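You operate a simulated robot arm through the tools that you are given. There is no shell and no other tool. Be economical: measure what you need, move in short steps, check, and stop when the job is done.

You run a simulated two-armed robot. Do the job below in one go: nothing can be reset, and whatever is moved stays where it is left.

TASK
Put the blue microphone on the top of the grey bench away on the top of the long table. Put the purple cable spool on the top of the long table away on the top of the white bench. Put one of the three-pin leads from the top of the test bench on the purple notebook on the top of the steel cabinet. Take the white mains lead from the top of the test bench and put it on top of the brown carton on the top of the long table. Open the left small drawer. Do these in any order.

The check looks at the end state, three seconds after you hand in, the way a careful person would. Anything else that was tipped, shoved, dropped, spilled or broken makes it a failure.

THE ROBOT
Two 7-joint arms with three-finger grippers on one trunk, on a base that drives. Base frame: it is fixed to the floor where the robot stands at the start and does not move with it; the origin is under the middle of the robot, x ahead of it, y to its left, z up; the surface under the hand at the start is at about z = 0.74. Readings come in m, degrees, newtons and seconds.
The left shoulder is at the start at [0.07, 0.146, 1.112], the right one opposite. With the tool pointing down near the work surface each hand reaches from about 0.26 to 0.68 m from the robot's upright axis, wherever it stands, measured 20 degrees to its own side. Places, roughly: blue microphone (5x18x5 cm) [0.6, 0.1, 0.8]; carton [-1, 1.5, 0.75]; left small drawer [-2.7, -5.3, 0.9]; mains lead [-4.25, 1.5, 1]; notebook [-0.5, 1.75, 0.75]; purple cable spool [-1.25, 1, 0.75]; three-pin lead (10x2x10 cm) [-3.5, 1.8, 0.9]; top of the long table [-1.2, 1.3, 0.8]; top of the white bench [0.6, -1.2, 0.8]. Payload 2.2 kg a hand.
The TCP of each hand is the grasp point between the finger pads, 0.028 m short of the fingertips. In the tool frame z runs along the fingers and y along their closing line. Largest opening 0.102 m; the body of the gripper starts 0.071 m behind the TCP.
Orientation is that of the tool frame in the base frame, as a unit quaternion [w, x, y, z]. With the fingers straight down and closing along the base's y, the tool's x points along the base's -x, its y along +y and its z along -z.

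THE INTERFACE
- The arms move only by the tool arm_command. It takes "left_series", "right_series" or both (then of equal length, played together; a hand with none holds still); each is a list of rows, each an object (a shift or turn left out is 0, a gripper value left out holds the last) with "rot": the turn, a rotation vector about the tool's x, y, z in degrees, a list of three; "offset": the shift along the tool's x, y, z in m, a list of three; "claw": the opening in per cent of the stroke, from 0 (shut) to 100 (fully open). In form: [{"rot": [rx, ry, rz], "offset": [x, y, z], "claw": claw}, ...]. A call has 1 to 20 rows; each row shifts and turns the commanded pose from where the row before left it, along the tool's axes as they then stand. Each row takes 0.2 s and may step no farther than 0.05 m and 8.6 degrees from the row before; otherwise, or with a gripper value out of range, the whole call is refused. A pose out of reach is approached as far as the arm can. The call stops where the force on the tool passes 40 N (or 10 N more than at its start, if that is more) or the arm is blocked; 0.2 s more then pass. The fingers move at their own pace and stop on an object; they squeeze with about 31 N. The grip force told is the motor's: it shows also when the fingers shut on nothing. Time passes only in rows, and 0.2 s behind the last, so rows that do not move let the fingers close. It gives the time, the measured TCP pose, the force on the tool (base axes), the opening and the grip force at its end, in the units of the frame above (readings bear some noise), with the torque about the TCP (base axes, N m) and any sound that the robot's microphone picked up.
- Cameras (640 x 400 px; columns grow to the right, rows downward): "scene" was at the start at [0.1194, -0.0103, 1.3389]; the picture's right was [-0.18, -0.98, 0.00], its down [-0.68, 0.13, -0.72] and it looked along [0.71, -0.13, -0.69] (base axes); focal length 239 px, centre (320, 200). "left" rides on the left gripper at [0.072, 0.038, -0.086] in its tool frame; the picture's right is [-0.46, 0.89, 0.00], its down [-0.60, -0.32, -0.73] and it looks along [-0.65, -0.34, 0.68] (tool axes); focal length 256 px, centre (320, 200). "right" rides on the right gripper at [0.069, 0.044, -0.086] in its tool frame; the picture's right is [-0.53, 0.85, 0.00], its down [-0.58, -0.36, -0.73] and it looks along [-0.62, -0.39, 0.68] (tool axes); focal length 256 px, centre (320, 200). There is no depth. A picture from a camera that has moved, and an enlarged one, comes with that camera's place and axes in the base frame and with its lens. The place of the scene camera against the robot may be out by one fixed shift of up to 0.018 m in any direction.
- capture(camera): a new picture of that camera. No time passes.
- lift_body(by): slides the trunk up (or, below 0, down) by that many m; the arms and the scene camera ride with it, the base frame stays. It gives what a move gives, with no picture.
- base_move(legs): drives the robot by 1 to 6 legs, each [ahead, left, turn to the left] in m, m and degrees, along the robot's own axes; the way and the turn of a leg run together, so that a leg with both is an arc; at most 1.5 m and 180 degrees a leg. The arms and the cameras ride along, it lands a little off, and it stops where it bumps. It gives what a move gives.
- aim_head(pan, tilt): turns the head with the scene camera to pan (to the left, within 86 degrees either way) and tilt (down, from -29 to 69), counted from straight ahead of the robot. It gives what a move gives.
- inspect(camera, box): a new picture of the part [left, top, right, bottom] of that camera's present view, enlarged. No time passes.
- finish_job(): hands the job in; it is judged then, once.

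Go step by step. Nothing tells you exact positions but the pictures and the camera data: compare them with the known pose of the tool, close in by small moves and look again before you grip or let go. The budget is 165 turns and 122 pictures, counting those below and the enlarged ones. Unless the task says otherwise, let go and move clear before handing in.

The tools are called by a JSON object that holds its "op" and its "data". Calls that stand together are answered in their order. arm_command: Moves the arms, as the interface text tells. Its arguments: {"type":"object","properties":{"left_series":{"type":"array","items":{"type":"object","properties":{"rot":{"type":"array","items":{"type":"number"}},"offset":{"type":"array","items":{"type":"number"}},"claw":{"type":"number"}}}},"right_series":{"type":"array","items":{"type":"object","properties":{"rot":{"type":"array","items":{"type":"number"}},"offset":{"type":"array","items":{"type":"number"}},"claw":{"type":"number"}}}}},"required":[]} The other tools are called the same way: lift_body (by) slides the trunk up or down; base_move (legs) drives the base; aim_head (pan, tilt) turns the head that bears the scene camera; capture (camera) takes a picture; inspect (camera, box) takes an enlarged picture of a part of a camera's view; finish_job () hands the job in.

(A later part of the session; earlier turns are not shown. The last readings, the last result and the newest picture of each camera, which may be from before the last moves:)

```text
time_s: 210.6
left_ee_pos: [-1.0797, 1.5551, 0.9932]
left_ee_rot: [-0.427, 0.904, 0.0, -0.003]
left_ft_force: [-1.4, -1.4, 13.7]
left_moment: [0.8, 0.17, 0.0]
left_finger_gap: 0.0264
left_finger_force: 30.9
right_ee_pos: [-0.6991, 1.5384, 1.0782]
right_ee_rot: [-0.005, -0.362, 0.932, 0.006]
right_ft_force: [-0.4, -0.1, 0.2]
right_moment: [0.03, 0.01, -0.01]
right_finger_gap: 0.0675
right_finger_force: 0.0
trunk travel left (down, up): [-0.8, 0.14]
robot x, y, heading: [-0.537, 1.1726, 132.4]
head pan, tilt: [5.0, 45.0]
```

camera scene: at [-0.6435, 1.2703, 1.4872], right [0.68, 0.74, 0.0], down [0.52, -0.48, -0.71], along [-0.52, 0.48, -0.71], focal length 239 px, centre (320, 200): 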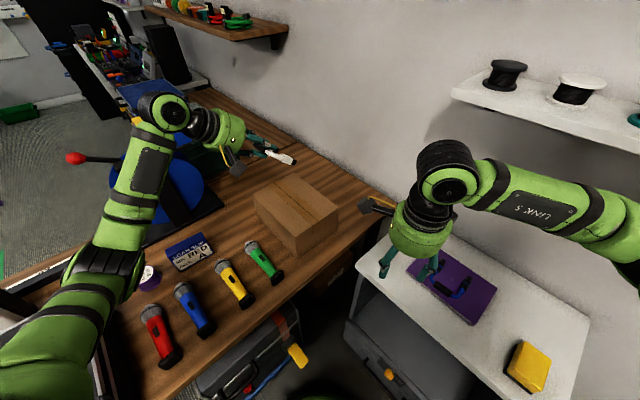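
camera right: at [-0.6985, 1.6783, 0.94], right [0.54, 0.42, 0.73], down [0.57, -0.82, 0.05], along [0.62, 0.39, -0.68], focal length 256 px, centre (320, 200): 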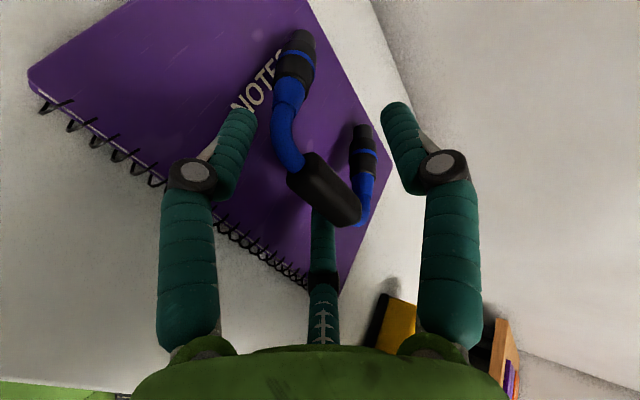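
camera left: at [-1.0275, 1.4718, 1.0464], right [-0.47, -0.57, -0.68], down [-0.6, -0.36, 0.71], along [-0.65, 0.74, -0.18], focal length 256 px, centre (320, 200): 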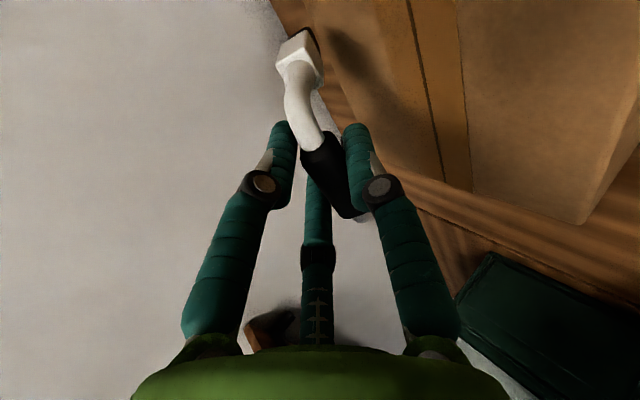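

Contact. Opening slowly and withdrawing along the fingers.

{"op": "arm_command", "data": {"left_series": [{"offset": [0, -0.002, -0.002]}, {"claw": 32}, {"claw": 38}, {"claw": 45}, {}, {"offset": [0, 0, -0.015]}, {"offset": [0, 0, -0.02]}, {"offset": [0, 0, -0.03]}, {"offset": [0, 0, -0.04]}, {"offset": [0, -0.03, -0.03]}, {"offset": [0, -0.04, 0]}, {"offset": [0, -0.04, 0]}, {}]}}

{"op": "inspect", "data": {"camera": "scene", "box": [200, 110, 400, 270]}}

```text
time_s: 213.4
left_ee_pos: [-1.0807, 1.5217, 1.1608]
left_ee_rot: [-0.423, 0.906, 0.0, 0.001]
left_ft_force: [0.9, -0.1, -0.2]
left_moment: [0.01, -0.01, 0.03]
left_finger_gap: 0.046
left_finger_force: 0.0
right_ee_pos: [-0.7009, 1.5394, 1.0762]
right_ee_rot: [-0.004, -0.362, 0.932, 0.006]
right_ft_force: [-1.2, -0.1, 0.8]
right_moment: [-0.01, -0.02, 0.01]
right_finger_gap: 0.0674
right_finger_force: 0.0
trunk travel left (down, up): [-0.8, 0.14]
robot x, y, heading: [-0.5353, 1.1758, 132.4]
head pan, tilt: [5.0, 45.0]
```

```text
2.50 times, centred on (300, 190) of scene
camera zoom: at [-0.6434, 1.2691, 1.4873], right [0.68, 0.74, 0.0], down [0.52, -0.48, -0.71], along [-0.52, 0.48, -0.71], focal length 598 px, centre (370, 225)
```

zoom: 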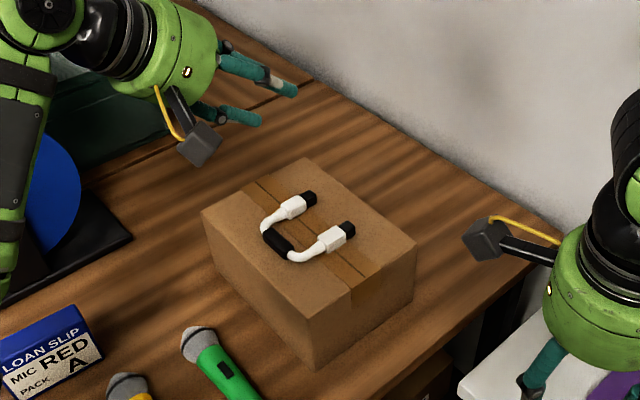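

Mains lead sits on the carton. Next, the purple spool: un-tilt the left hand, pull back, turn to face the table and look closely.

{"op": "arm_command", "data": {"left_series": [{"offset": [0, -0.03, -0.03]}, {"rot": [-8.4, 0, 0]}, {"rot": [-8.4, 0, 0]}, {"rot": [-8.4, 0, 0]}, {"rot": [-8.4, 0, 0]}, {"rot": [-8.4, 0, 0]}, {"rot": [-8, 0, 0]}, {"offset": [0.03, 0.04, 0]}, {"offset": [0.03, 0.04, 0]}, {"offset": [0.02, 0.04, 0]}, {"offset": [0, 0.045, 0]}, {"offset": [0, 0.045, 0]}, {}], "right_series": [{}, {}, {}, {}, {}, {}, {}, {"offset": [0, -0.02, -0.03]}, {"offset": [0, -0.02, -0.03]}, {"offset": [0, -0.02, -0.03]}, {"offset": [0, -0.02, -0.03]}, {}, {}]}}

{"op": "base_move", "data": {"legs": [[0, 0, 43]]}}

{"op": "aim_head", "data": {"pan": 0, "tilt": 48}}

{"op": "capture", "data": {"camera": "scene"}}

```text
time_s: 216.2
left_ee_pos: [-0.9988, 1.3114, 1.2024]
left_ee_rot: [0.001, 1.0, 0.0, 0.0]
left_ft_force: [-0.6, 0.6, 0.3]
left_moment: [-0.06, 0.0, 0.01]
left_finger_gap: 0.0459
left_finger_force: 0.0
right_ee_pos: [-0.6436, 1.4822, 1.1949]
right_ee_rot: [-0.004, -0.362, 0.932, 0.004]
right_ft_force: [-0.3, -0.6, -0.1]
right_moment: [-0.03, -0.03, 0.01]
right_finger_gap: 0.0675
right_finger_force: 0.0
trunk travel left (down, up): [-0.8, 0.14]
robot x, y, heading: [-0.5385, 1.1726, 132.4]
head pan, tilt: [5.0, 45.0]
```

```text
time_s: 218.6
left_ee_pos: [-0.9706, 0.9605, 1.2035]
left_ee_rot: [0.0, 0.932, 0.363, 0.0]
left_ft_force: [0.5, 0.1, -0.4]
left_moment: [-0.01, -0.01, -0.01]
left_finger_gap: 0.0458
left_finger_force: 0.1
right_ee_pos: [-0.8238, 1.3287, 1.194]
right_ee_rot: [-0.005, -0.675, 0.738, 0.003]
right_ft_force: [0.6, 0.3, 0.7]
right_moment: [0.01, 0.0, 0.01]
right_finger_gap: 0.0672
right_finger_force: 0.0
trunk travel left (down, up): [-0.8, 0.14]
robot x, y, heading: [-0.5411, 1.1748, 175.0]
head pan, tilt: [5.0, 45.0]
```

```text
time_s: 219.3
left_ee_pos: [-0.9708, 0.961, 1.2032]
left_ee_rot: [-0.001, 0.932, 0.363, 0.0]
left_ft_force: [0.4, 0.5, 0.3]
left_moment: [0.0, 0.03, -0.01]
left_finger_gap: 0.0461
left_finger_force: 0.0
right_ee_pos: [-0.8236, 1.3276, 1.1941]
right_ee_rot: [-0.005, -0.675, 0.738, 0.003]
right_ft_force: [0.8, 1.0, 0.7]
right_moment: [0.02, -0.01, 0.02]
right_finger_gap: 0.0671
right_finger_force: 0.1
trunk travel left (down, up): [-0.8, 0.14]
robot x, y, heading: [-0.5364, 1.1764, 174.8]
head pan, tilt: [0.0, 48.0]
```

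```text
33 pictures are left
camera scene: at [-0.678, 1.1895, 1.4831], right [0.09, 1.0, 0.0], down [0.74, -0.07, -0.67], along [-0.67, 0.06, -0.74], focal length 239 px, centre (320, 200)
```

scene: 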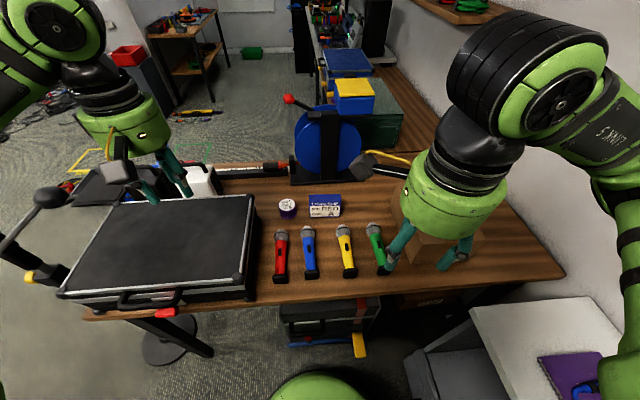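

Spool ≈(-1.228, 1.142), clear of the slip box. Lower the trunk for reach, align yaw, and move the left hand above it.

{"op": "lift_body", "data": {"by": -0.12}}

{"op": "arm_command", "data": {"left_series": [{"rot": [0, 0, 8.5], "claw": 80}, {"rot": [0, 0, 8.5]}, {"rot": [0, 0, 8.5]}, {"rot": [0, 0, 8.5]}, {"rot": [0, 0, 8.5]}, {"offset": [-0.0367, -0.0259, 0]}, {"offset": [-0.0367, -0.0259, 0]}, {"offset": [-0.0367, -0.0259, 0]}, {"offset": [-0.0367, -0.0259, 0]}, {"offset": [-0.0367, -0.0259, 0]}, {"offset": [-0.0367, -0.0259, 0]}, {"offset": [-0.0367, -0.0259, 0]}, {}]}}

{"op": "capture", "data": {"camera": "left"}}

```text
time_s: 220.8
left_ee_pos: [-0.9703, 0.9614, 1.084]
left_ee_rot: [0.001, 0.932, 0.363, 0.0]
left_ft_force: [-0.7, 0.3, -0.6]
left_moment: [0.01, 0.01, -0.03]
left_finger_gap: 0.0458
left_finger_force: 0.1
right_ee_pos: [-0.8242, 1.3293, 1.0751]
right_ee_rot: [-0.005, -0.676, 0.737, 0.003]
right_ft_force: [-0.3, -0.8, 0.1]
right_moment: [0.02, 0.01, -0.02]
right_finger_gap: 0.0672
right_finger_force: 0.1
trunk travel left (down, up): [-0.68, 0.26]
robot x, y, heading: [-0.5385, 1.1741, 174.8]
head pan, tilt: [0.0, 48.0]
```

```text
time_s: 223.6
left_ee_pos: [-1.1734, 1.1008, 1.0803]
left_ee_rot: [0.002, 1.0, 0.0, -0.001]
left_ft_force: [0.6, -0.4, -0.6]
left_moment: [-0.07, 0.02, 0.0]
left_finger_gap: 0.0814
left_finger_force: 0.1
left hand out of reach, approached as far as the arm can: row 11, 12
right_ee_pos: [-0.823, 1.3312, 1.0733]
right_ee_rot: [-0.006, -0.675, 0.738, 0.003]
right_ft_force: [0.4, 0.2, -0.4]
right_moment: [-0.04, 0.02, 0.02]
right_finger_gap: 0.0675
right_finger_force: 0.1
trunk travel left (down, up): [-0.68, 0.26]
robot x, y, heading: [-0.5391, 1.1703, 175.0]
head pan, tilt: [0.0, 48.0]
```

```text
32 pictures are left
camera left: at [-1.1011, 1.0644, 1.1672], right [-0.47, -0.89, 0.0], down [-0.6, 0.32, 0.73], along [-0.65, 0.34, -0.68], focal length 256 px, centre (320, 200)
```

left: 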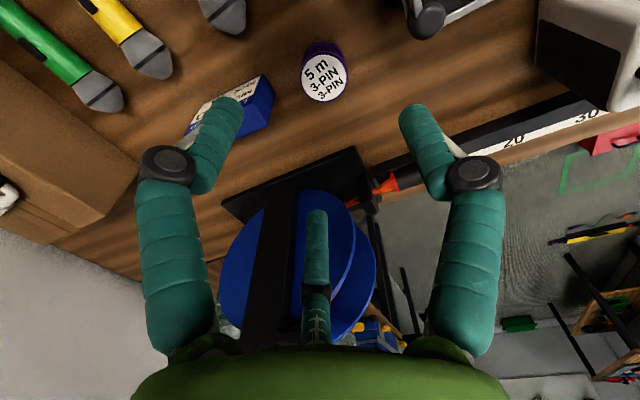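

Slightly out of reach; nudging the base forward and a bit left.

{"op": "base_move", "data": {"legs": [[0.06, 0.03, 0]]}}

{"op": "arm_command", "data": {"left_series": [{"offset": [0, -0.03, 0.02]}, {"offset": [0.01, -0.01, 0.04]}, {"offset": [0, 0, 0.04]}, {}]}}

{"op": "capture", "data": {"camera": "left"}}

```text
time_s: 224.6
left_ee_pos: [-1.2332, 1.0753, 1.0814]
left_ee_rot: [0.001, 1.0, 0.0, -0.001]
left_ft_force: [-0.2, 0.2, 0.0]
left_moment: [-0.04, 0.0, 0.01]
left_finger_gap: 0.0816
left_finger_force: 0.0
right_ee_pos: [-0.8836, 1.306, 1.0749]
right_ee_rot: [-0.005, -0.675, 0.737, 0.002]
right_ft_force: [0.0, -0.2, -0.6]
right_moment: [0.01, -0.01, 0.01]
right_finger_gap: 0.0672
right_finger_force: 0.1
trunk travel left (down, up): [-0.68, 0.26]
robot x, y, heading: [-0.6008, 1.1506, 174.9]
head pan, tilt: [0.0, 48.0]
```

```text
time_s: 225.6
left_ee_pos: [-1.224, 1.1145, 0.9808]
left_ee_rot: [0.001, 1.0, 0.001, 0.0]
left_ft_force: [-0.4, 0.5, -0.6]
left_moment: [0.0, 0.03, 0.01]
left_finger_gap: 0.0816
left_finger_force: 0.2
right_ee_pos: [-0.8849, 1.3051, 1.0741]
right_ee_rot: [-0.005, -0.676, 0.737, 0.004]
right_ft_force: [-0.2, 0.6, -0.6]
right_moment: [-0.01, 0.01, 0.0]
right_finger_gap: 0.0672
right_finger_force: 0.1
trunk travel left (down, up): [-0.68, 0.26]
robot x, y, heading: [-0.598, 1.1531, 175.0]
head pan, tilt: [0.0, 48.0]
```

```text
31 pictures are left
camera left: at [-1.1511, 1.0773, 1.0676], right [-0.46, -0.89, 0.0], down [-0.6, 0.32, 0.73], along [-0.65, 0.34, -0.68], focal length 256 px, centre (320, 200)
```

left: 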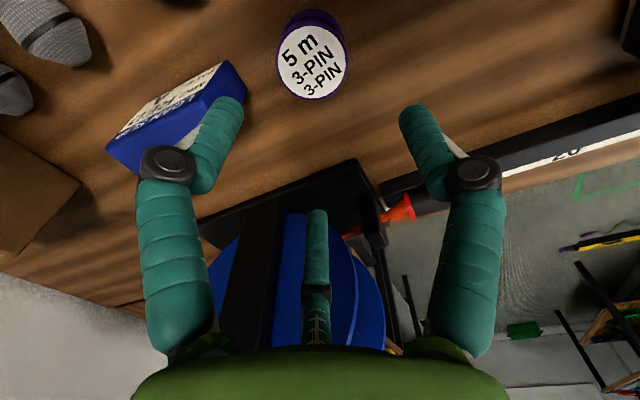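

Centred within ~1 cm; adjust and lower around the spool.

{"op": "arm_command", "data": {"left_series": [{"offset": [0.012, 0.001, 0.03]}, {"offset": [0, 0, 0.035]}, {"offset": [0, 0, 0.03]}, {}]}}

{"op": "capture", "data": {"camera": "left"}}

```text
time_s: 226.6
left_ee_pos: [-1.214, 1.1132, 0.8853]
left_ee_rot: [-0.001, 1.0, -0.001, -0.001]
left_ft_force: [-0.7, 1.0, -0.3]
left_moment: [0.03, 0.0, 0.02]
left_finger_gap: 0.0815
left_finger_force: 0.2
right_ee_pos: [-0.8852, 1.3049, 1.0734]
right_ee_rot: [-0.005, -0.675, 0.738, 0.002]
right_ft_force: [-0.4, -0.7, 1.1]
right_moment: [0.01, -0.01, 0.03]
right_finger_gap: 0.0672
right_finger_force: 0.1
trunk travel left (down, up): [-0.68, 0.26]
robot x, y, heading: [-0.6008, 1.1492, 174.8]
head pan, tilt: [0.0, 48.0]
```

```text
30 pictures are left
camera left: at [-1.1407, 1.0756, 0.971], right [-0.47, -0.89, 0.0], down [-0.6, 0.32, 0.73], along [-0.65, 0.34, -0.68], focal length 256 px, centre (320, 200)
```

left: 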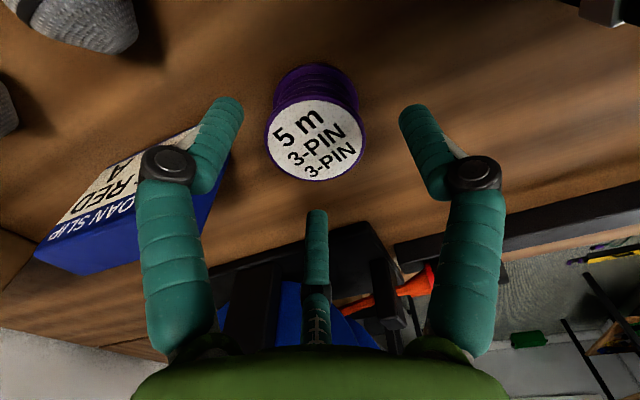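

{"op": "arm_command", "data": {"left_series": [{"offset": [0.003, 0, 0.02]}, {"offset": [0, 0, 0.015]}, {}, {"claw": 60}, {"claw": 45}, {"claw": 20}, {"claw": 0}, {}, {}]}}

{"op": "capture", "data": {"camera": "left"}}

```text
time_s: 228.6
left_ee_pos: [-1.2103, 1.1132, 0.8492]
left_ee_rot: [0.0, 1.0, -0.001, -0.001]
left_ft_force: [-1.7, 0.7, 3.1]
left_moment: [0.07, -0.07, 0.03]
left_finger_gap: 0.0584
left_finger_force: 31.2
right_ee_pos: [-0.8853, 1.3049, 1.0753]
right_ee_rot: [-0.005, -0.675, 0.737, 0.003]
right_ft_force: [-1.0, 0.8, -1.1]
right_moment: [-0.01, -0.02, -0.03]
right_finger_gap: 0.0672
right_finger_force: 0.0
trunk travel left (down, up): [-0.68, 0.26]
robot x, y, heading: [-0.5968, 1.1522, 174.9]
head pan, tilt: [0.0, 48.0]
```

```text
29 pictures are left
camera left: at [-1.1376, 1.0757, 0.9356], right [-0.46, -0.89, 0.0], down [-0.6, 0.32, 0.73], along [-0.65, 0.34, -0.68], focal length 256 px, centre (320, 200)
```

left: 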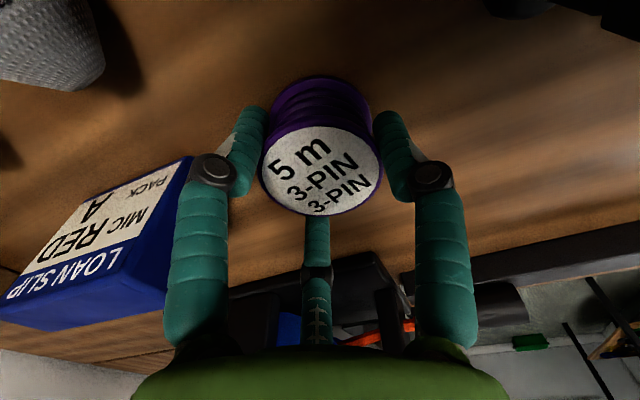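

Spool gripped. Lift and tuck, then drive toward the white bench.

{"op": "arm_command", "data": {"left_series": [{"offset": [0, 0, -0.03]}, {"offset": [0, 0, -0.05]}, {"offset": [0, 0, -0.05]}, {"offset": [0, 0, -0.05]}, {"offset": [0.04, 0.02, -0.01]}, {"offset": [0.04, 0.02, -0.01]}, {"offset": [0.04, 0.02, 0]}, {"offset": [0.04, 0.02, 0]}, {"offset": [0.04, 0.02, 0]}, {}]}}

{"op": "base_move", "data": {"legs": [[-0.4, 0, 5], [0, 1.5, 0], [0, 0.75, 0]]}}

{"op": "aim_head", "data": {"pan": 86, "tilt": 35}}

{"op": "capture", "data": {"camera": "scene"}}

```text
time_s: 230.8
left_ee_pos: [-1.0109, 1.0129, 1.0496]
left_ee_rot: [0.001, 1.0, 0.002, 0.001]
left_ft_force: [0.2, 1.0, -1.0]
left_moment: [-0.01, -0.02, -0.01]
left_finger_gap: 0.0586
left_finger_force: 31.2
right_ee_pos: [-0.8853, 1.3042, 1.0742]
right_ee_rot: [-0.006, -0.676, 0.737, 0.003]
right_ft_force: [0.0, 0.1, -0.5]
right_moment: [-0.02, -0.01, -0.01]
right_finger_gap: 0.0671
right_finger_force: 0.1
trunk travel left (down, up): [-0.68, 0.26]
robot x, y, heading: [-0.5982, 1.151, 174.8]
head pan, tilt: [0.0, 48.0]
```

```text
time_s: 244.1
left_ee_pos: [-0.5095, -1.3412, 1.0499]
left_ee_rot: [0.001, 0.997, 0.075, -0.001]
left_ft_force: [-0.8, -0.7, -1.2]
left_moment: [0.01, 0.03, 0.02]
left_finger_gap: 0.0585
left_finger_force: 31.3
right_ee_pos: [-0.4291, -1.0341, 1.0747]
right_ee_rot: [0.005, 0.728, -0.685, -0.002]
right_ft_force: [-0.2, -0.8, 0.0]
right_moment: [0.02, 0.0, -0.01]
right_finger_gap: 0.0674
right_finger_force: 0.2
trunk travel left (down, up): [-0.68, 0.26]
robot x, y, heading: [-0.1244, -1.1474, -176.1]
head pan, tilt: [0.0, 48.0]
```

```text
time_s: 245.7
left_ee_pos: [-0.5093, -1.3422, 1.0491]
left_ee_rot: [0.0, 0.997, 0.075, 0.001]
left_ft_force: [0.8, -0.5, -0.8]
left_moment: [-0.03, 0.0, -0.01]
left_finger_gap: 0.0581
left_finger_force: 30.6
right_ee_pos: [-0.4287, -1.0354, 1.0741]
right_ee_rot: [0.005, 0.728, -0.685, -0.003]
right_ft_force: [-0.2, 0.1, -0.5]
right_moment: [-0.04, 0.01, -0.03]
right_finger_gap: 0.0673
right_finger_force: 0.0
trunk travel left (down, up): [-0.68, 0.26]
robot x, y, heading: [-0.122, -1.1437, -176.6]
head pan, tilt: [85.9, 35.0]
```

```text
28 pictures are left
camera scene: at [-0.1857, -1.2312, 1.382], right [-1.0, 0.01, 0.0], down [0.01, 0.57, -0.82], along [-0.01, -0.82, -0.57], focal length 239 px, centre (320, 200)
```

scene: 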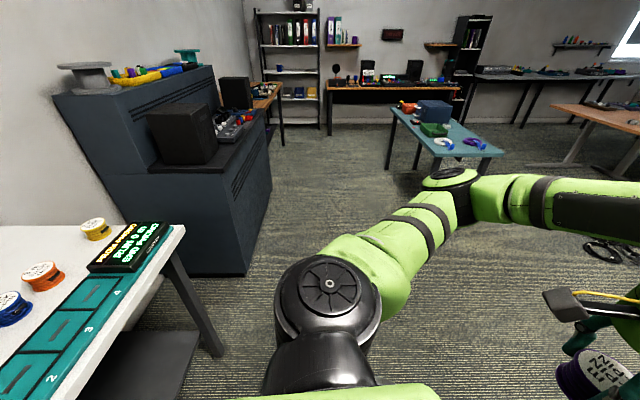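

White bench west edge at x≈0.35. Turn to face it from a bit further back.

{"op": "base_move", "data": {"legs": [[0.15, 0, 0], [0, 0, 177]]}}

{"op": "aim_head", "data": {"pan": 0, "tilt": 42}}

{"op": "capture", "data": {"camera": "scene"}}

```text
time_s: 254.3
left_ee_pos: [0.1257, -0.9801, 1.0506]
left_ee_rot: [0.001, -0.045, 0.999, 0.0]
left_ft_force: [-1.0, 0.1, -3.0]
left_moment: [0.04, -0.02, -0.03]
left_finger_gap: 0.0582
left_finger_force: 31.2
right_ee_pos: [0.0255, -1.2833, 1.0742]
right_ee_rot: [0.003, 0.706, 0.708, 0.005]
right_ft_force: [0.2, -0.3, -0.5]
right_moment: [0.0, 0.02, 0.02]
right_finger_gap: 0.0674
right_finger_force: 0.1
trunk travel left (down, up): [-0.68, 0.26]
robot x, y, heading: [-0.2721, -1.1532, -0.0]
head pan, tilt: [85.9, 35.0]
```

```text
time_s: 255.9
left_ee_pos: [0.124, -0.98, 1.0507]
left_ee_rot: [0.0, -0.045, 0.999, 0.0]
left_ft_force: [-0.3, -0.1, -1.4]
left_moment: [-0.01, 0.01, 0.02]
left_finger_gap: 0.0584
left_finger_force: 31.2
right_ee_pos: [0.026, -1.2831, 1.0745]
right_ee_rot: [0.003, 0.707, 0.707, 0.004]
right_ft_force: [0.3, 0.0, -0.2]
right_moment: [-0.04, 0.01, 0.0]
right_finger_gap: 0.0674
right_finger_force: 0.0
trunk travel left (down, up): [-0.68, 0.26]
robot x, y, heading: [-0.2695, -1.1541, -0.0]
head pan, tilt: [0.0, 42.0]
```

```text
27 pictures are left
camera scene: at [-0.1502, -1.1489, 1.3715], right [0.0, -1.0, 0.0], down [-0.67, 0.0, -0.74], along [0.74, 0.0, -0.67], focal length 239 px, centre (320, 200)
```

scene: 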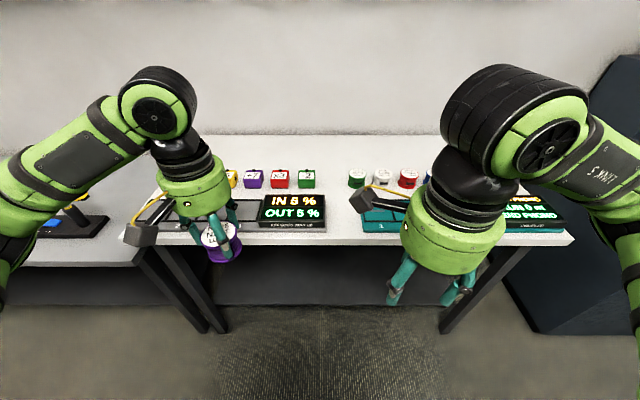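

There's a free white patch between the displays at about (0.48, -1.24). Moving closer.

{"op": "base_move", "data": {"legs": [[0.19, -0.15, 0]]}}

{"op": "aim_head", "data": {"pan": 8, "tilt": 48}}

{"op": "capture", "data": {"camera": "scene"}}

```text
time_s: 257.6
left_ee_pos: [0.3159, -1.128, 1.0507]
left_ee_rot: [0.001, -0.046, 0.999, -0.001]
left_ft_force: [-0.2, 1.6, -1.4]
left_moment: [0.01, -0.02, 0.0]
left_finger_gap: 0.0582
left_finger_force: 30.9
right_ee_pos: [0.2189, -1.4283, 1.0741]
right_ee_rot: [0.003, 0.706, 0.708, 0.006]
right_ft_force: [0.2, 0.1, 0.4]
right_moment: [0.01, 0.01, -0.02]
right_finger_gap: 0.0672
right_finger_force: 0.1
trunk travel left (down, up): [-0.68, 0.26]
robot x, y, heading: [-0.0809, -1.3004, 0.4]
head pan, tilt: [0.0, 42.0]
```

```text
time_s: 258.3
left_ee_pos: [0.3186, -1.1285, 1.0495]
left_ee_rot: [0.0, -0.046, 0.999, 0.001]
left_ft_force: [0.9, 0.3, -1.0]
left_moment: [0.01, 0.02, 0.01]
left_finger_gap: 0.0582
left_finger_force: 30.6
right_ee_pos: [0.2193, -1.4294, 1.0744]
right_ee_rot: [0.003, 0.706, 0.708, 0.006]
right_ft_force: [0.6, -1.4, -0.1]
right_moment: [0.01, 0.01, 0.03]
right_finger_gap: 0.0672
right_finger_force: 0.0
trunk travel left (down, up): [-0.68, 0.26]
robot x, y, heading: [-0.0758, -1.3011, 0.0]
head pan, tilt: [8.0, 48.0]
```

```text
26 pictures are left
camera scene: at [0.0371, -1.2856, 1.363], right [0.14, -0.99, 0.0], down [-0.74, -0.11, -0.67], along [0.66, 0.1, -0.74], focal length 239 px, centre (320, 200)
```

scene: 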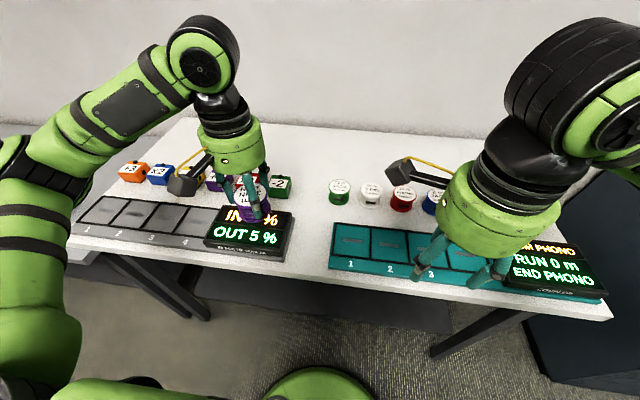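

{"op": "arm_command", "data": {"left_series": [{"offset": [-0.036, -0.02, 0]}, {"offset": [-0.036, -0.02, 0]}, {"offset": [-0.036, -0.02, 0]}, {"offset": [-0.036, -0.02, 0]}, {"offset": [0, 0, 0.04]}, {"offset": [0, 0, 0.04]}, {"offset": [0, 0, 0.04]}, {}]}}

{"op": "capture", "data": {"camera": "left"}}

{"op": "capture", "data": {"camera": "scene"}}

```text
time_s: 260.1
left_ee_pos: [0.466, -1.1949, 0.9306]
left_ee_rot: [0.001, -0.046, 0.999, 0.001]
left_ft_force: [0.4, 0.2, -0.5]
left_moment: [-0.01, 0.01, 0.0]
left_finger_gap: 0.0584
left_finger_force: 30.9
right_ee_pos: [0.2184, -1.4294, 1.0742]
right_ee_rot: [0.002, 0.706, 0.708, 0.005]
right_ft_force: [0.1, -0.4, 0.4]
right_moment: [0.02, -0.01, -0.01]
right_finger_gap: 0.0675
right_finger_force: 0.1
trunk travel left (down, up): [-0.68, 0.26]
robot x, y, heading: [-0.0837, -1.2986, 0.2]
head pan, tilt: [8.0, 48.0]
```

```text
25 pictures are left
camera left: at [0.3905, -1.1632, 1.0167], right [0.38, 0.92, 0.0], down [0.63, -0.26, 0.73], along [0.68, -0.28, -0.68], focal length 256 px, centre (320, 200)
```

left: 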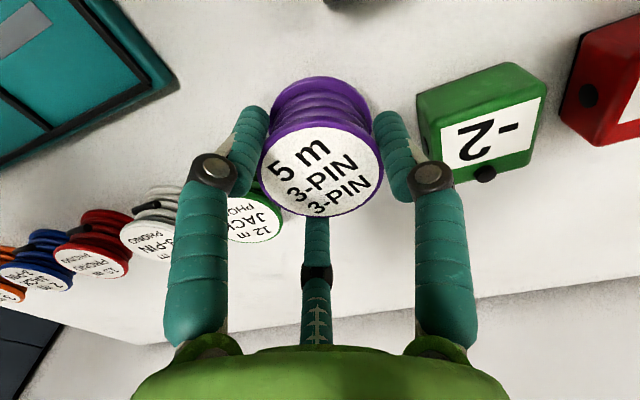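

```text
24 pictures are left
camera scene: at [0.0361, -1.2849, 1.3631], right [0.14, -0.99, 0.0], down [-0.74, -0.11, -0.67], along [0.66, 0.1, -0.74], focal length 239 px, centre (320, 200)
```

scene: 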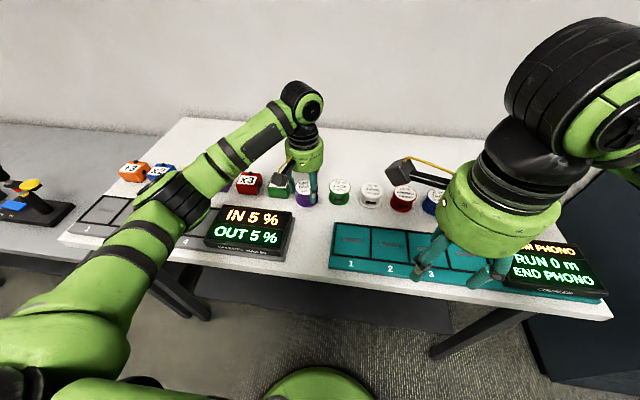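

Spot is clear. Shift 2 cm to the right and lower to contact.

{"op": "arm_command", "data": {"left_series": [{"offset": [0, -0.02, 0]}, {"offset": [0, 0, 0.03]}, {"offset": [0, 0, 0.025]}, {}]}}

{"op": "inspect", "data": {"camera": "scene", "box": [240, 130, 370, 260]}}

```text
time_s: 261.1
left_ee_pos: [0.4662, -1.2151, 0.8778]
left_ee_rot: [0.002, -0.045, 0.999, -0.001]
left_ft_force: [0.4, -0.4, 19.2]
left_moment: [-0.07, 0.14, -0.05]
left_finger_gap: 0.0587
left_finger_force: 31.1
right_ee_pos: [0.2154, -1.4293, 1.0741]
right_ee_rot: [0.004, 0.706, 0.708, 0.006]
right_ft_force: [1.1, -0.6, 0.3]
right_moment: [-0.01, 0.01, -0.04]
right_finger_gap: 0.0675
right_finger_force: 0.1
trunk travel left (down, up): [-0.68, 0.26]
robot x, y, heading: [-0.0798, -1.2976, 0.3]
head pan, tilt: [8.0, 48.0]
```

```text
3.08 times, centred on (305, 195) of scene
camera zoom: at [0.0332, -1.2858, 1.3635], right [0.14, -0.99, 0.0], down [-0.73, -0.11, -0.67], along [0.66, 0.1, -0.74], focal length 736 px, centre (366, 215)
```

zoom: 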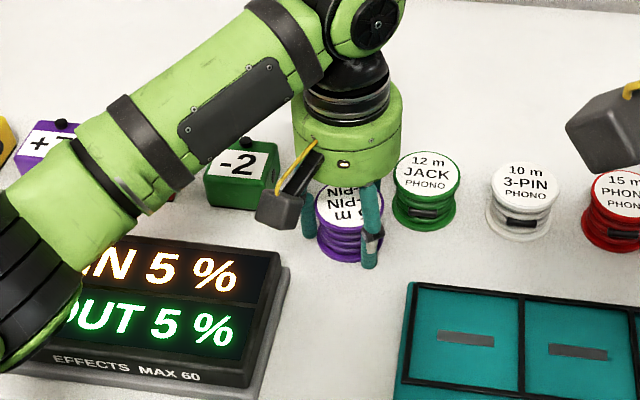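

Spool is on the bench. Open modestly and lift straight up.

{"op": "arm_command", "data": {"left_series": [{"offset": [0, 0, -0.001]}, {"claw": 64}, {"claw": 70}, {}, {"offset": [0, 0, -0.02]}, {"offset": [0, 0, -0.03]}, {"offset": [0, 0, -0.05]}, {"offset": [0, 0, -0.05]}, {"offset": [0.04, 0, -0.02]}, {"offset": [0.04, 0, 0]}, {"offset": [0.04, 0.01, 0]}, {"offset": [0.03, 0.01, 0]}, {}]}}

{"op": "capture", "data": {"camera": "scene"}}

```text
time_s: 263.9
left_ee_pos: [0.3198, -1.2067, 1.0474]
left_ee_rot: [0.0, -0.046, 0.999, 0.001]
left_ft_force: [0.4, 0.0, 0.0]
left_moment: [0.0, -0.01, -0.01]
left_finger_gap: 0.0716
left_finger_force: 0.0
right_ee_pos: [0.2196, -1.4306, 1.0749]
right_ee_rot: [0.003, 0.706, 0.708, 0.005]
right_ft_force: [-0.4, -0.1, -0.2]
right_moment: [0.04, 0.0, 0.03]
right_finger_gap: 0.0677
right_finger_force: 0.0
trunk travel left (down, up): [-0.68, 0.26]
robot x, y, heading: [-0.0827, -1.303, 0.2]
head pan, tilt: [8.0, 48.0]
```

```text
22 pictures are left
camera scene: at [0.0371, -1.2857, 1.363], right [0.14, -0.99, 0.0], down [-0.74, -0.11, -0.67], along [0.66, 0.1, -0.74], focal length 239 px, centre (320, 200)
```

scene: 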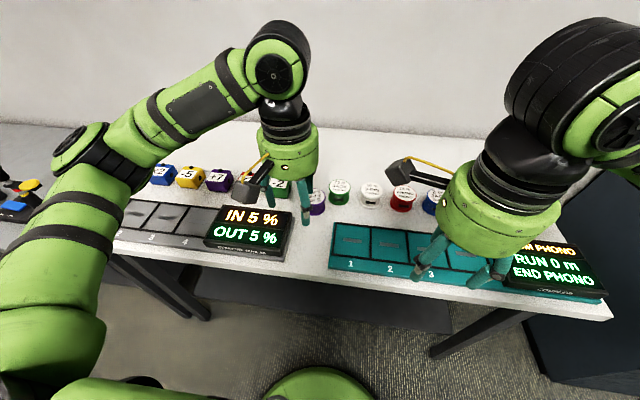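

Spool is placed. Now head south to find the drawer unit.

{"op": "base_move", "data": {"legs": [[-0.45, 0, 0], [0, 0, -90], [1.4, 0, 0]]}}

{"op": "aim_head", "data": {"pan": -35, "tilt": 20}}

{"op": "capture", "data": {"camera": "scene"}}

```text
time_s: 277.1
left_ee_pos: [-0.4366, -3.1093, 1.0472]
left_ee_rot: [0.0, 0.674, 0.738, -0.001]
left_ft_force: [0.8, 0.1, -0.7]
left_moment: [0.03, -0.02, 0.02]
left_finger_gap: 0.0714
left_finger_force: 0.1
right_ee_pos: [-0.6599, -3.0078, 1.0746]
right_ee_rot: [0.005, 1.0, 0.002, 0.002]
right_ft_force: [0.2, 0.8, -0.2]
right_moment: [0.0, -0.01, 0.01]
right_finger_gap: 0.0675
right_finger_force: 0.0
trunk travel left (down, up): [-0.68, 0.26]
robot x, y, heading: [-0.5288, -2.7103, -89.8]
head pan, tilt: [8.0, 48.0]
```

```text
time_s: 278.2
left_ee_pos: [-0.4375, -3.1096, 1.0473]
left_ee_rot: [0.0, 0.674, 0.738, 0.001]
left_ft_force: [-0.6, 0.3, 0.7]
left_moment: [0.02, -0.01, 0.0]
left_finger_gap: 0.0715
left_finger_force: 0.1
right_ee_pos: [-0.6591, -3.009, 1.0744]
right_ee_rot: [0.006, 1.0, 0.001, 0.001]
right_ft_force: [0.4, -0.2, 0.1]
right_moment: [0.02, 0.0, -0.02]
right_finger_gap: 0.0672
right_finger_force: 0.1
trunk travel left (down, up): [-0.68, 0.26]
robot x, y, heading: [-0.5327, -2.7103, -89.9]
head pan, tilt: [-35.0, 20.0]
```

```text
21 pictures are left
camera scene: at [-0.5956, -2.8322, 1.4059], right [-0.82, 0.57, 0.0], down [0.2, 0.28, -0.94], along [-0.54, -0.77, -0.34], focal length 239 px, centre (320, 200)
```

scene: 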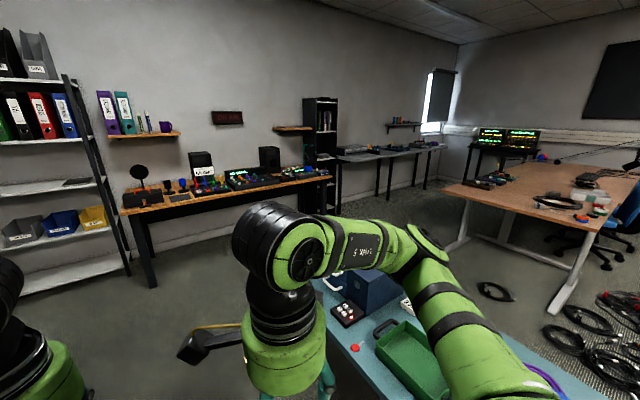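

{"op": "inspect", "data": {"camera": "scene", "box": [240, 80, 440, 210]}}

```text
3.08 times, centred on (340, 145) of scene
camera zoom: at [-0.5956, -2.8322, 1.4059], right [-0.82, 0.57, 0.0], down [0.2, 0.28, -0.94], along [-0.54, -0.77, -0.34], focal length 736 px, centre (258, 369)
```

zoom: 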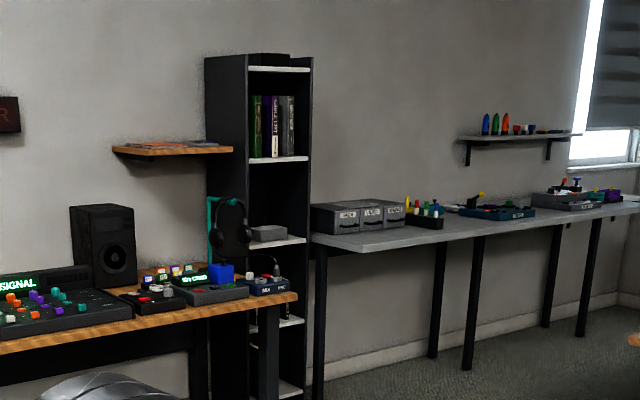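

The three-drawer unit sits on the grey bench by the wall. Drive south past the teal table, then look west.

{"op": "base_move", "data": {"legs": [[0, 0.15, 0], [1.48, 0, 0]]}}

{"op": "aim_head", "data": {"pan": -70, "tilt": 32}}

{"op": "capture", "data": {"camera": "scene"}}

```text
time_s: 286.7
left_ee_pos: [-0.2639, -4.6185, 1.0472]
left_ee_rot: [0.001, 0.668, 0.744, -0.001]
left_ft_force: [-0.1, -0.9, -0.4]
left_moment: [-0.03, -0.02, 0.0]
left_finger_gap: 0.0715
left_finger_force: 0.1
right_ee_pos: [-0.4875, -4.5207, 1.0753]
right_ee_rot: [0.006, 1.0, 0.01, 0.002]
right_ft_force: [-0.6, 0.9, 0.6]
right_moment: [-0.01, 0.01, 0.01]
right_finger_gap: 0.0675
right_finger_force: 0.2
trunk travel left (down, up): [-0.68, 0.26]
robot x, y, heading: [-0.3618, -4.2211, -88.9]
head pan, tilt: [-35.0, 20.0]
```

```text
time_s: 287.7
left_ee_pos: [-0.264, -4.6176, 1.0485]
left_ee_rot: [0.001, 0.668, 0.744, -0.001]
left_ft_force: [-0.9, -0.4, -0.2]
left_moment: [-0.03, -0.02, 0.03]
left_finger_gap: 0.0711
left_finger_force: 0.1
right_ee_pos: [-0.4869, -4.5209, 1.0748]
right_ee_rot: [0.005, 1.0, 0.009, 0.002]
right_ft_force: [0.4, -0.7, 0.8]
right_moment: [-0.05, -0.02, -0.04]
right_finger_gap: 0.0674
right_finger_force: 0.1
trunk travel left (down, up): [-0.68, 0.26]
robot x, y, heading: [-0.3638, -4.2222, -88.8]
head pan, tilt: [-70.0, 32.0]
```

```text
19 pictures are left
camera scene: at [-0.4582, -4.2982, 1.3867], right [-0.36, 0.93, 0.0], down [0.49, 0.19, -0.85], along [-0.79, -0.31, -0.53], focal length 239 px, centre (320, 200)
```

scene: 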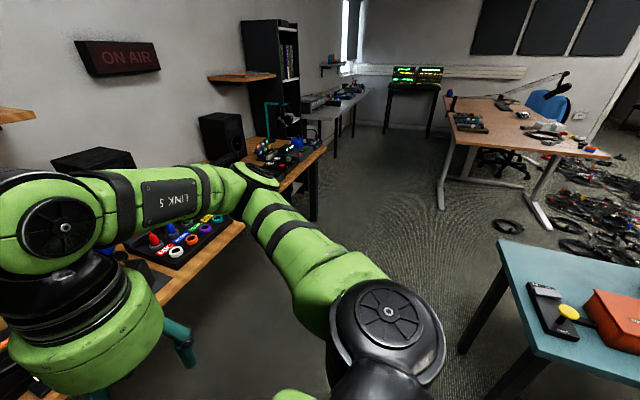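

Corridor between desk and teal table is clear; go west along y≈-4.33 to the drawers.

{"op": "base_move", "data": {"legs": [[0.1, 0, -1], [0, -1.5, 0], [0, -0.72, 0]]}}

{"op": "aim_head", "data": {"pan": 0, "tilt": 30}}

{"op": "capture", "data": {"camera": "scene"}}

```text
time_s: 299.4
left_ee_pos: [-2.5035, -4.7228, 1.0468]
left_ee_rot: [0.0, 0.673, 0.74, 0.0]
left_ft_force: [0.1, -0.4, -0.3]
left_moment: [-0.03, -0.01, 0.0]
left_finger_gap: 0.0712
left_finger_force: 0.1
right_ee_pos: [-2.7254, -4.6237, 1.0752]
right_ee_rot: [0.005, 1.0, 0.003, 0.002]
right_ft_force: [-0.3, 0.2, -0.4]
right_moment: [-0.03, 0.01, -0.02]
right_finger_gap: 0.0675
right_finger_force: 0.0
trunk travel left (down, up): [-0.68, 0.26]
robot x, y, heading: [-2.5981, -4.3227, -89.7]
head pan, tilt: [-70.0, 32.0]
```

```text
time_s: 300.9
left_ee_pos: [-2.5036, -4.7239, 1.0471]
left_ee_rot: [0.001, 0.672, 0.74, -0.002]
left_ft_force: [0.2, -0.6, -0.5]
left_moment: [-0.03, 0.0, 0.01]
left_finger_gap: 0.0716
left_finger_force: 0.1
right_ee_pos: [-2.7256, -4.6225, 1.0746]
right_ee_rot: [0.005, 1.0, 0.003, 0.002]
right_ft_force: [-0.6, 0.1, 0.4]
right_moment: [0.0, 0.05, -0.02]
right_finger_gap: 0.0673
right_finger_force: 0.1
trunk travel left (down, up): [-0.68, 0.26]
robot x, y, heading: [-2.6002, -4.3229, -89.6]
head pan, tilt: [0.0, 30.0]
```

```text
18 pictures are left
camera scene: at [-2.6095, -4.4599, 1.3898], right [-1.0, 0.0, 0.0], down [0.0, 0.5, -0.87], along [0.0, -0.87, -0.5], focal length 239 px, centre (320, 200)
```

scene: 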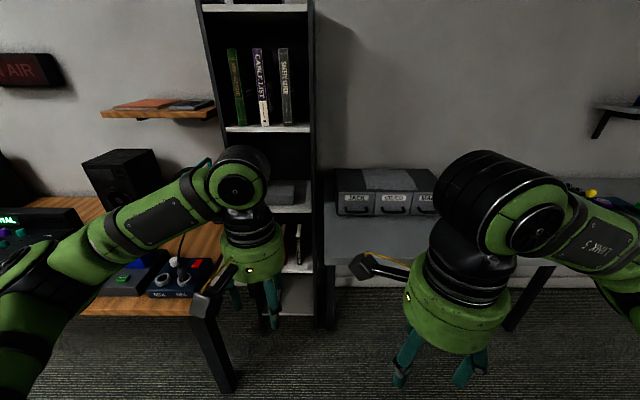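

{"op": "inspect", "data": {"camera": "scene", "box": [320, 155, 450, 235]}}

```text
4.92 times, centred on (385, 195) of scene
camera zoom: at [-2.6095, -4.4599, 1.3898], right [-1.0, 0.0, 0.0], down [0.0, 0.5, -0.87], along [0.0, -0.87, -0.5], focal length 1177 px, centre (0, 225)
```

zoom: 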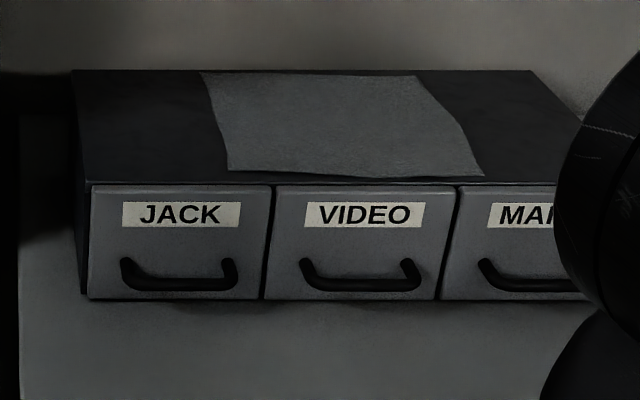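

The left drawer is "JACK" with a bow handle at ≈(-2.757, -5.27). Drive in and tilt the right hand to approach from front-above.

{"op": "base_move", "data": {"legs": [[0.32, 0, 0]]}}

{"op": "arm_command", "data": {"right_series": [{"rot": [-8, 0, 0]}, {"rot": [-8, 0, 0]}, {"rot": [-8, 0, 0]}, {"rot": [-8, 0, 0]}, {"rot": [-8, 0, 0]}, {}]}}

{"op": "capture", "data": {"camera": "right"}}

```text
time_s: 303.0
left_ee_pos: [-2.5034, -5.0396, 1.048]
left_ee_rot: [0.001, 0.674, 0.739, -0.001]
left_ft_force: [-1.3, 0.7, 0.0]
left_moment: [-0.01, -0.04, 0.01]
left_finger_gap: 0.0713
left_finger_force: 0.1
right_ee_pos: [-2.7248, -4.9398, 1.0746]
right_ee_rot: [0.006, 1.0, 0.003, 0.002]
right_ft_force: [0.9, -0.7, -1.0]
right_moment: [0.04, -0.02, 0.03]
right_finger_gap: 0.0672
right_finger_force: 0.0
trunk travel left (down, up): [-0.68, 0.26]
robot x, y, heading: [-2.5969, -4.6387, -89.6]
head pan, tilt: [0.0, 30.0]
```

```text
time_s: 304.4
left_ee_pos: [-2.5024, -5.042, 1.0466]
left_ee_rot: [0.001, 0.674, 0.739, 0.0]
left_ft_force: [-0.3, 0.9, -0.4]
left_moment: [-0.01, -0.01, -0.02]
left_finger_gap: 0.0713
left_finger_force: 0.1
right_ee_pos: [-2.6876, -4.9936, 1.1247]
right_ee_rot: [0.348, 0.937, 0.002, 0.002]
right_ft_force: [-0.5, 0.0, 0.7]
right_moment: [0.03, -0.02, 0.02]
right_finger_gap: 0.0674
right_finger_force: 0.0
right hand out of reach, approached as far as the arm can: row 2, 3, 4, 5
trunk travel left (down, up): [-0.68, 0.26]
robot x, y, heading: [-2.595, -4.6392, -90.1]
head pan, tilt: [0.0, 30.0]
```

```text
16 pictures are left
camera right: at [-2.6187, -4.971, 1.2176], right [-0.53, -0.64, 0.55], down [-0.58, 0.75, 0.31], along [-0.61, -0.15, -0.77], focal length 256 px, centre (320, 200)
```

right: 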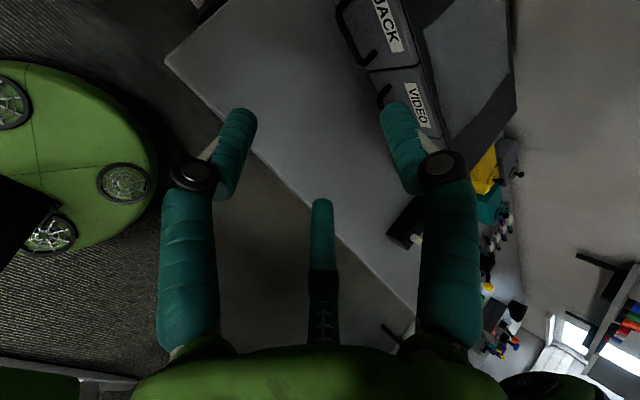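

{"op": "arm_command", "data": {"right_series": [{"offset": [-0.0143, 0.0068, 0.0405]}, {"offset": [-0.0143, 0.0068, 0.0405]}, {"offset": [-0.0143, 0.0068, 0.0405]}, {}]}}

{"op": "capture", "data": {"camera": "right"}}

```text
time_s: 305.4
left_ee_pos: [-2.5028, -5.0402, 1.0471]
left_ee_rot: [0.0, 0.673, 0.74, -0.001]
left_ft_force: [-0.6, -0.7, 0.3]
left_moment: [0.01, 0.03, 0.01]
left_finger_gap: 0.0713
left_finger_force: 0.1
right_ee_pos: [-2.7303, -5.088, 1.0437]
right_ee_rot: [0.348, 0.937, 0.002, 0.003]
right_ft_force: [-1.2, 0.5, -0.9]
right_moment: [0.03, 0.05, 0.01]
right_finger_gap: 0.0676
right_finger_force: 0.2
trunk travel left (down, up): [-0.68, 0.26]
robot x, y, heading: [-2.5979, -4.6399, -89.6]
head pan, tilt: [0.0, 30.0]
```

```text
15 pictures are left
camera right: at [-2.662, -5.0644, 1.137], right [-0.53, -0.64, 0.55], down [-0.58, 0.75, 0.31], along [-0.61, -0.15, -0.77], focal length 256 px, centre (320, 200)
```

right: 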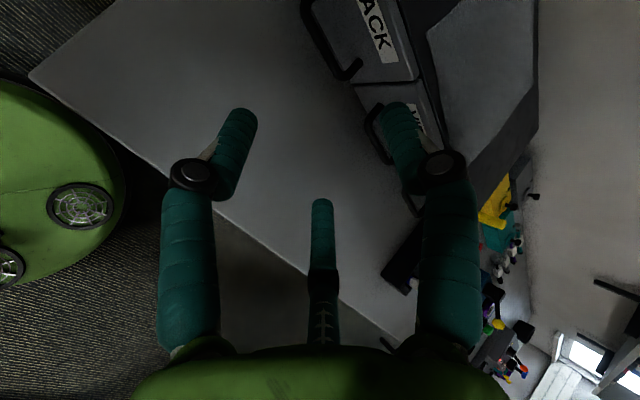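

Bar handle ≈(-2.718, -5.213, 0.904). Back the base 8 cm, tilt the hand to ~60°, narrow the jaws, and go to a pre-grasp in front of the bar.

{"op": "base_move", "data": {"legs": [[-0.08, 0, 0]]}}

{"op": "arm_command", "data": {"right_series": [{"rot": [-6.7, 0, 0], "claw": 32}, {"rot": [-6.7, 0, 0]}, {"rot": [-6.7, 0, 0]}, {"offset": [0.003, -0.006, 0.045]}, {"offset": [0.003, -0.006, 0.045]}, {"offset": [0.003, -0.006, 0.045]}, {"offset": [0.003, -0.006, 0.03]}, {}]}}

{"op": "capture", "data": {"camera": "right"}}

```text
time_s: 306.4
left_ee_pos: [-2.5029, -4.9606, 1.047]
left_ee_rot: [0.0, 0.674, 0.738, 0.0]
left_ft_force: [0.4, 0.8, 0.8]
left_moment: [0.03, 0.02, -0.03]
left_finger_gap: 0.0717
left_finger_force: 0.1
right_ee_pos: [-2.7307, -5.0081, 1.0433]
right_ee_rot: [0.348, 0.938, 0.002, 0.001]
right_ft_force: [-1.2, -0.5, 1.0]
right_moment: [0.01, -0.01, 0.03]
right_finger_gap: 0.0675
right_finger_force: 0.1
trunk travel left (down, up): [-0.68, 0.26]
robot x, y, heading: [-2.5992, -4.5643, -89.8]
head pan, tilt: [0.0, 30.0]
```

```text
time_s: 308.2
left_ee_pos: [-2.5025, -4.9614, 1.0485]
left_ee_rot: [0.001, 0.674, 0.739, 0.0]
left_ft_force: [-0.6, 0.7, -0.4]
left_moment: [0.01, -0.01, 0.0]
left_finger_gap: 0.0717
left_finger_force: 0.0
right_ee_pos: [-2.7047, -5.1693, 0.9466]
right_ee_rot: [0.506, 0.863, 0.001, 0.003]
right_ft_force: [-1.1, -0.3, -1.1]
right_moment: [0.02, -0.01, -0.02]
right_finger_gap: 0.0327
right_finger_force: 0.0
right hand out of reach, approached as far as the arm can: row 2, 3
trunk travel left (down, up): [-0.68, 0.26]
robot x, y, heading: [-2.5988, -4.5612, -89.5]
head pan, tilt: [0.0, 30.0]
```

```text
14 pictures are left
camera right: at [-2.6369, -5.1159, 1.0264], right [-0.54, -0.42, 0.74], down [-0.58, 0.81, 0.04], along [-0.61, -0.41, -0.68], focal length 256 px, centre (320, 200)
```

right: 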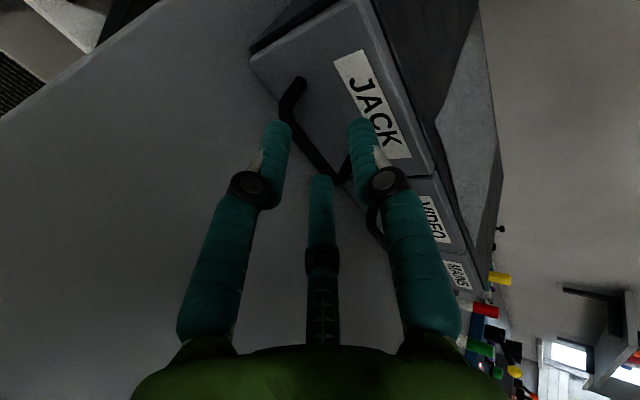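

Bar confirmed at (-2.718, -5.213, 0.904). Shift to centre the jaws, then advance.

{"op": "arm_command", "data": {"right_series": [{"offset": [-0.013, -0.011, 0]}, {"offset": [0, -0.011, 0]}, {"offset": [0, 0, 0.03]}, {}]}}

{"op": "capture", "data": {"camera": "right"}}

```text
time_s: 309.2
left_ee_pos: [-2.5017, -4.9606, 1.0476]
left_ee_rot: [0.001, 0.674, 0.739, -0.001]
left_ft_force: [0.1, -0.4, 0.0]
left_moment: [-0.02, 0.01, -0.04]
left_finger_gap: 0.0713
left_finger_force: 0.1
right_ee_pos: [-2.7194, -5.1837, 0.9121]
right_ee_rot: [0.506, 0.862, 0.001, 0.003]
right_ft_force: [0.1, -0.1, 0.4]
right_moment: [-0.07, 0.0, 0.02]
right_finger_gap: 0.0325
right_finger_force: 0.1
trunk travel left (down, up): [-0.68, 0.26]
robot x, y, heading: [-2.5944, -4.5641, -89.8]
head pan, tilt: [0.0, 30.0]
```

```text
13 pictures are left
camera right: at [-2.6513, -5.1305, 0.9925], right [-0.54, -0.42, 0.74], down [-0.58, 0.81, 0.04], along [-0.61, -0.41, -0.68], focal length 256 px, centre (320, 200)
```

right: 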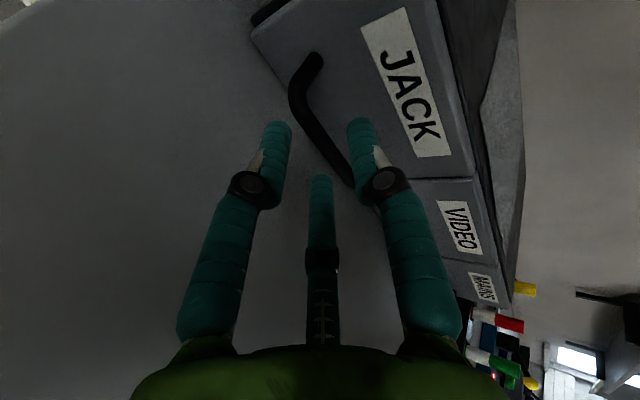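

Jaws straddle the bar. Advance 2 cm and close.

{"op": "arm_command", "data": {"right_series": [{"offset": [0, 0, 0.011]}, {"offset": [0, 0, 0.01]}, {}, {"claw": 15}, {"claw": 0}, {}, {}]}}

{"op": "capture", "data": {"camera": "right"}}

```text
time_s: 310.9
left_ee_pos: [-2.5017, -4.9644, 1.0472]
left_ee_rot: [-0.001, 0.673, 0.74, 0.0]
left_ft_force: [-0.7, -0.5, -0.1]
left_moment: [0.01, 0.01, 0.0]
left_finger_gap: 0.0715
left_finger_force: 0.1
right_ee_pos: [-2.716, -5.2007, 0.8971]
right_ee_rot: [0.5, 0.866, 0.004, 0.005]
right_ft_force: [10.2, 11.5, -22.0]
right_moment: [0.52, 0.27, 0.51]
right_finger_gap: 0.0171
right_finger_force: 42.2
trunk travel left (down, up): [-0.68, 0.26]
robot x, y, heading: [-2.5993, -4.5622, -89.6]
head pan, tilt: [0.0, 30.0]
```

```text
12 pictures are left
camera right: at [-2.6477, -5.1486, 0.977], right [-0.53, -0.43, 0.73], down [-0.59, 0.81, 0.05], along [-0.61, -0.4, -0.68], focal length 256 px, centre (320, 200)
```

right: 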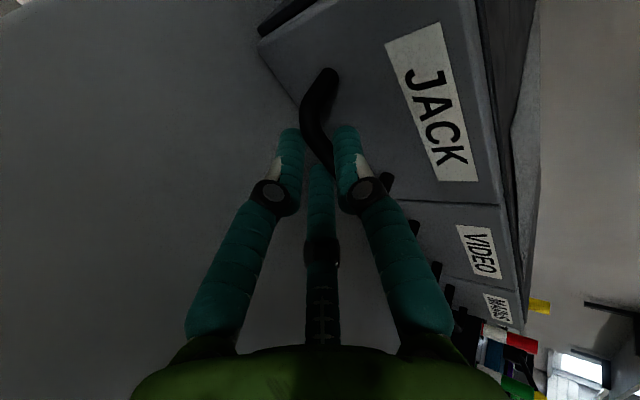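

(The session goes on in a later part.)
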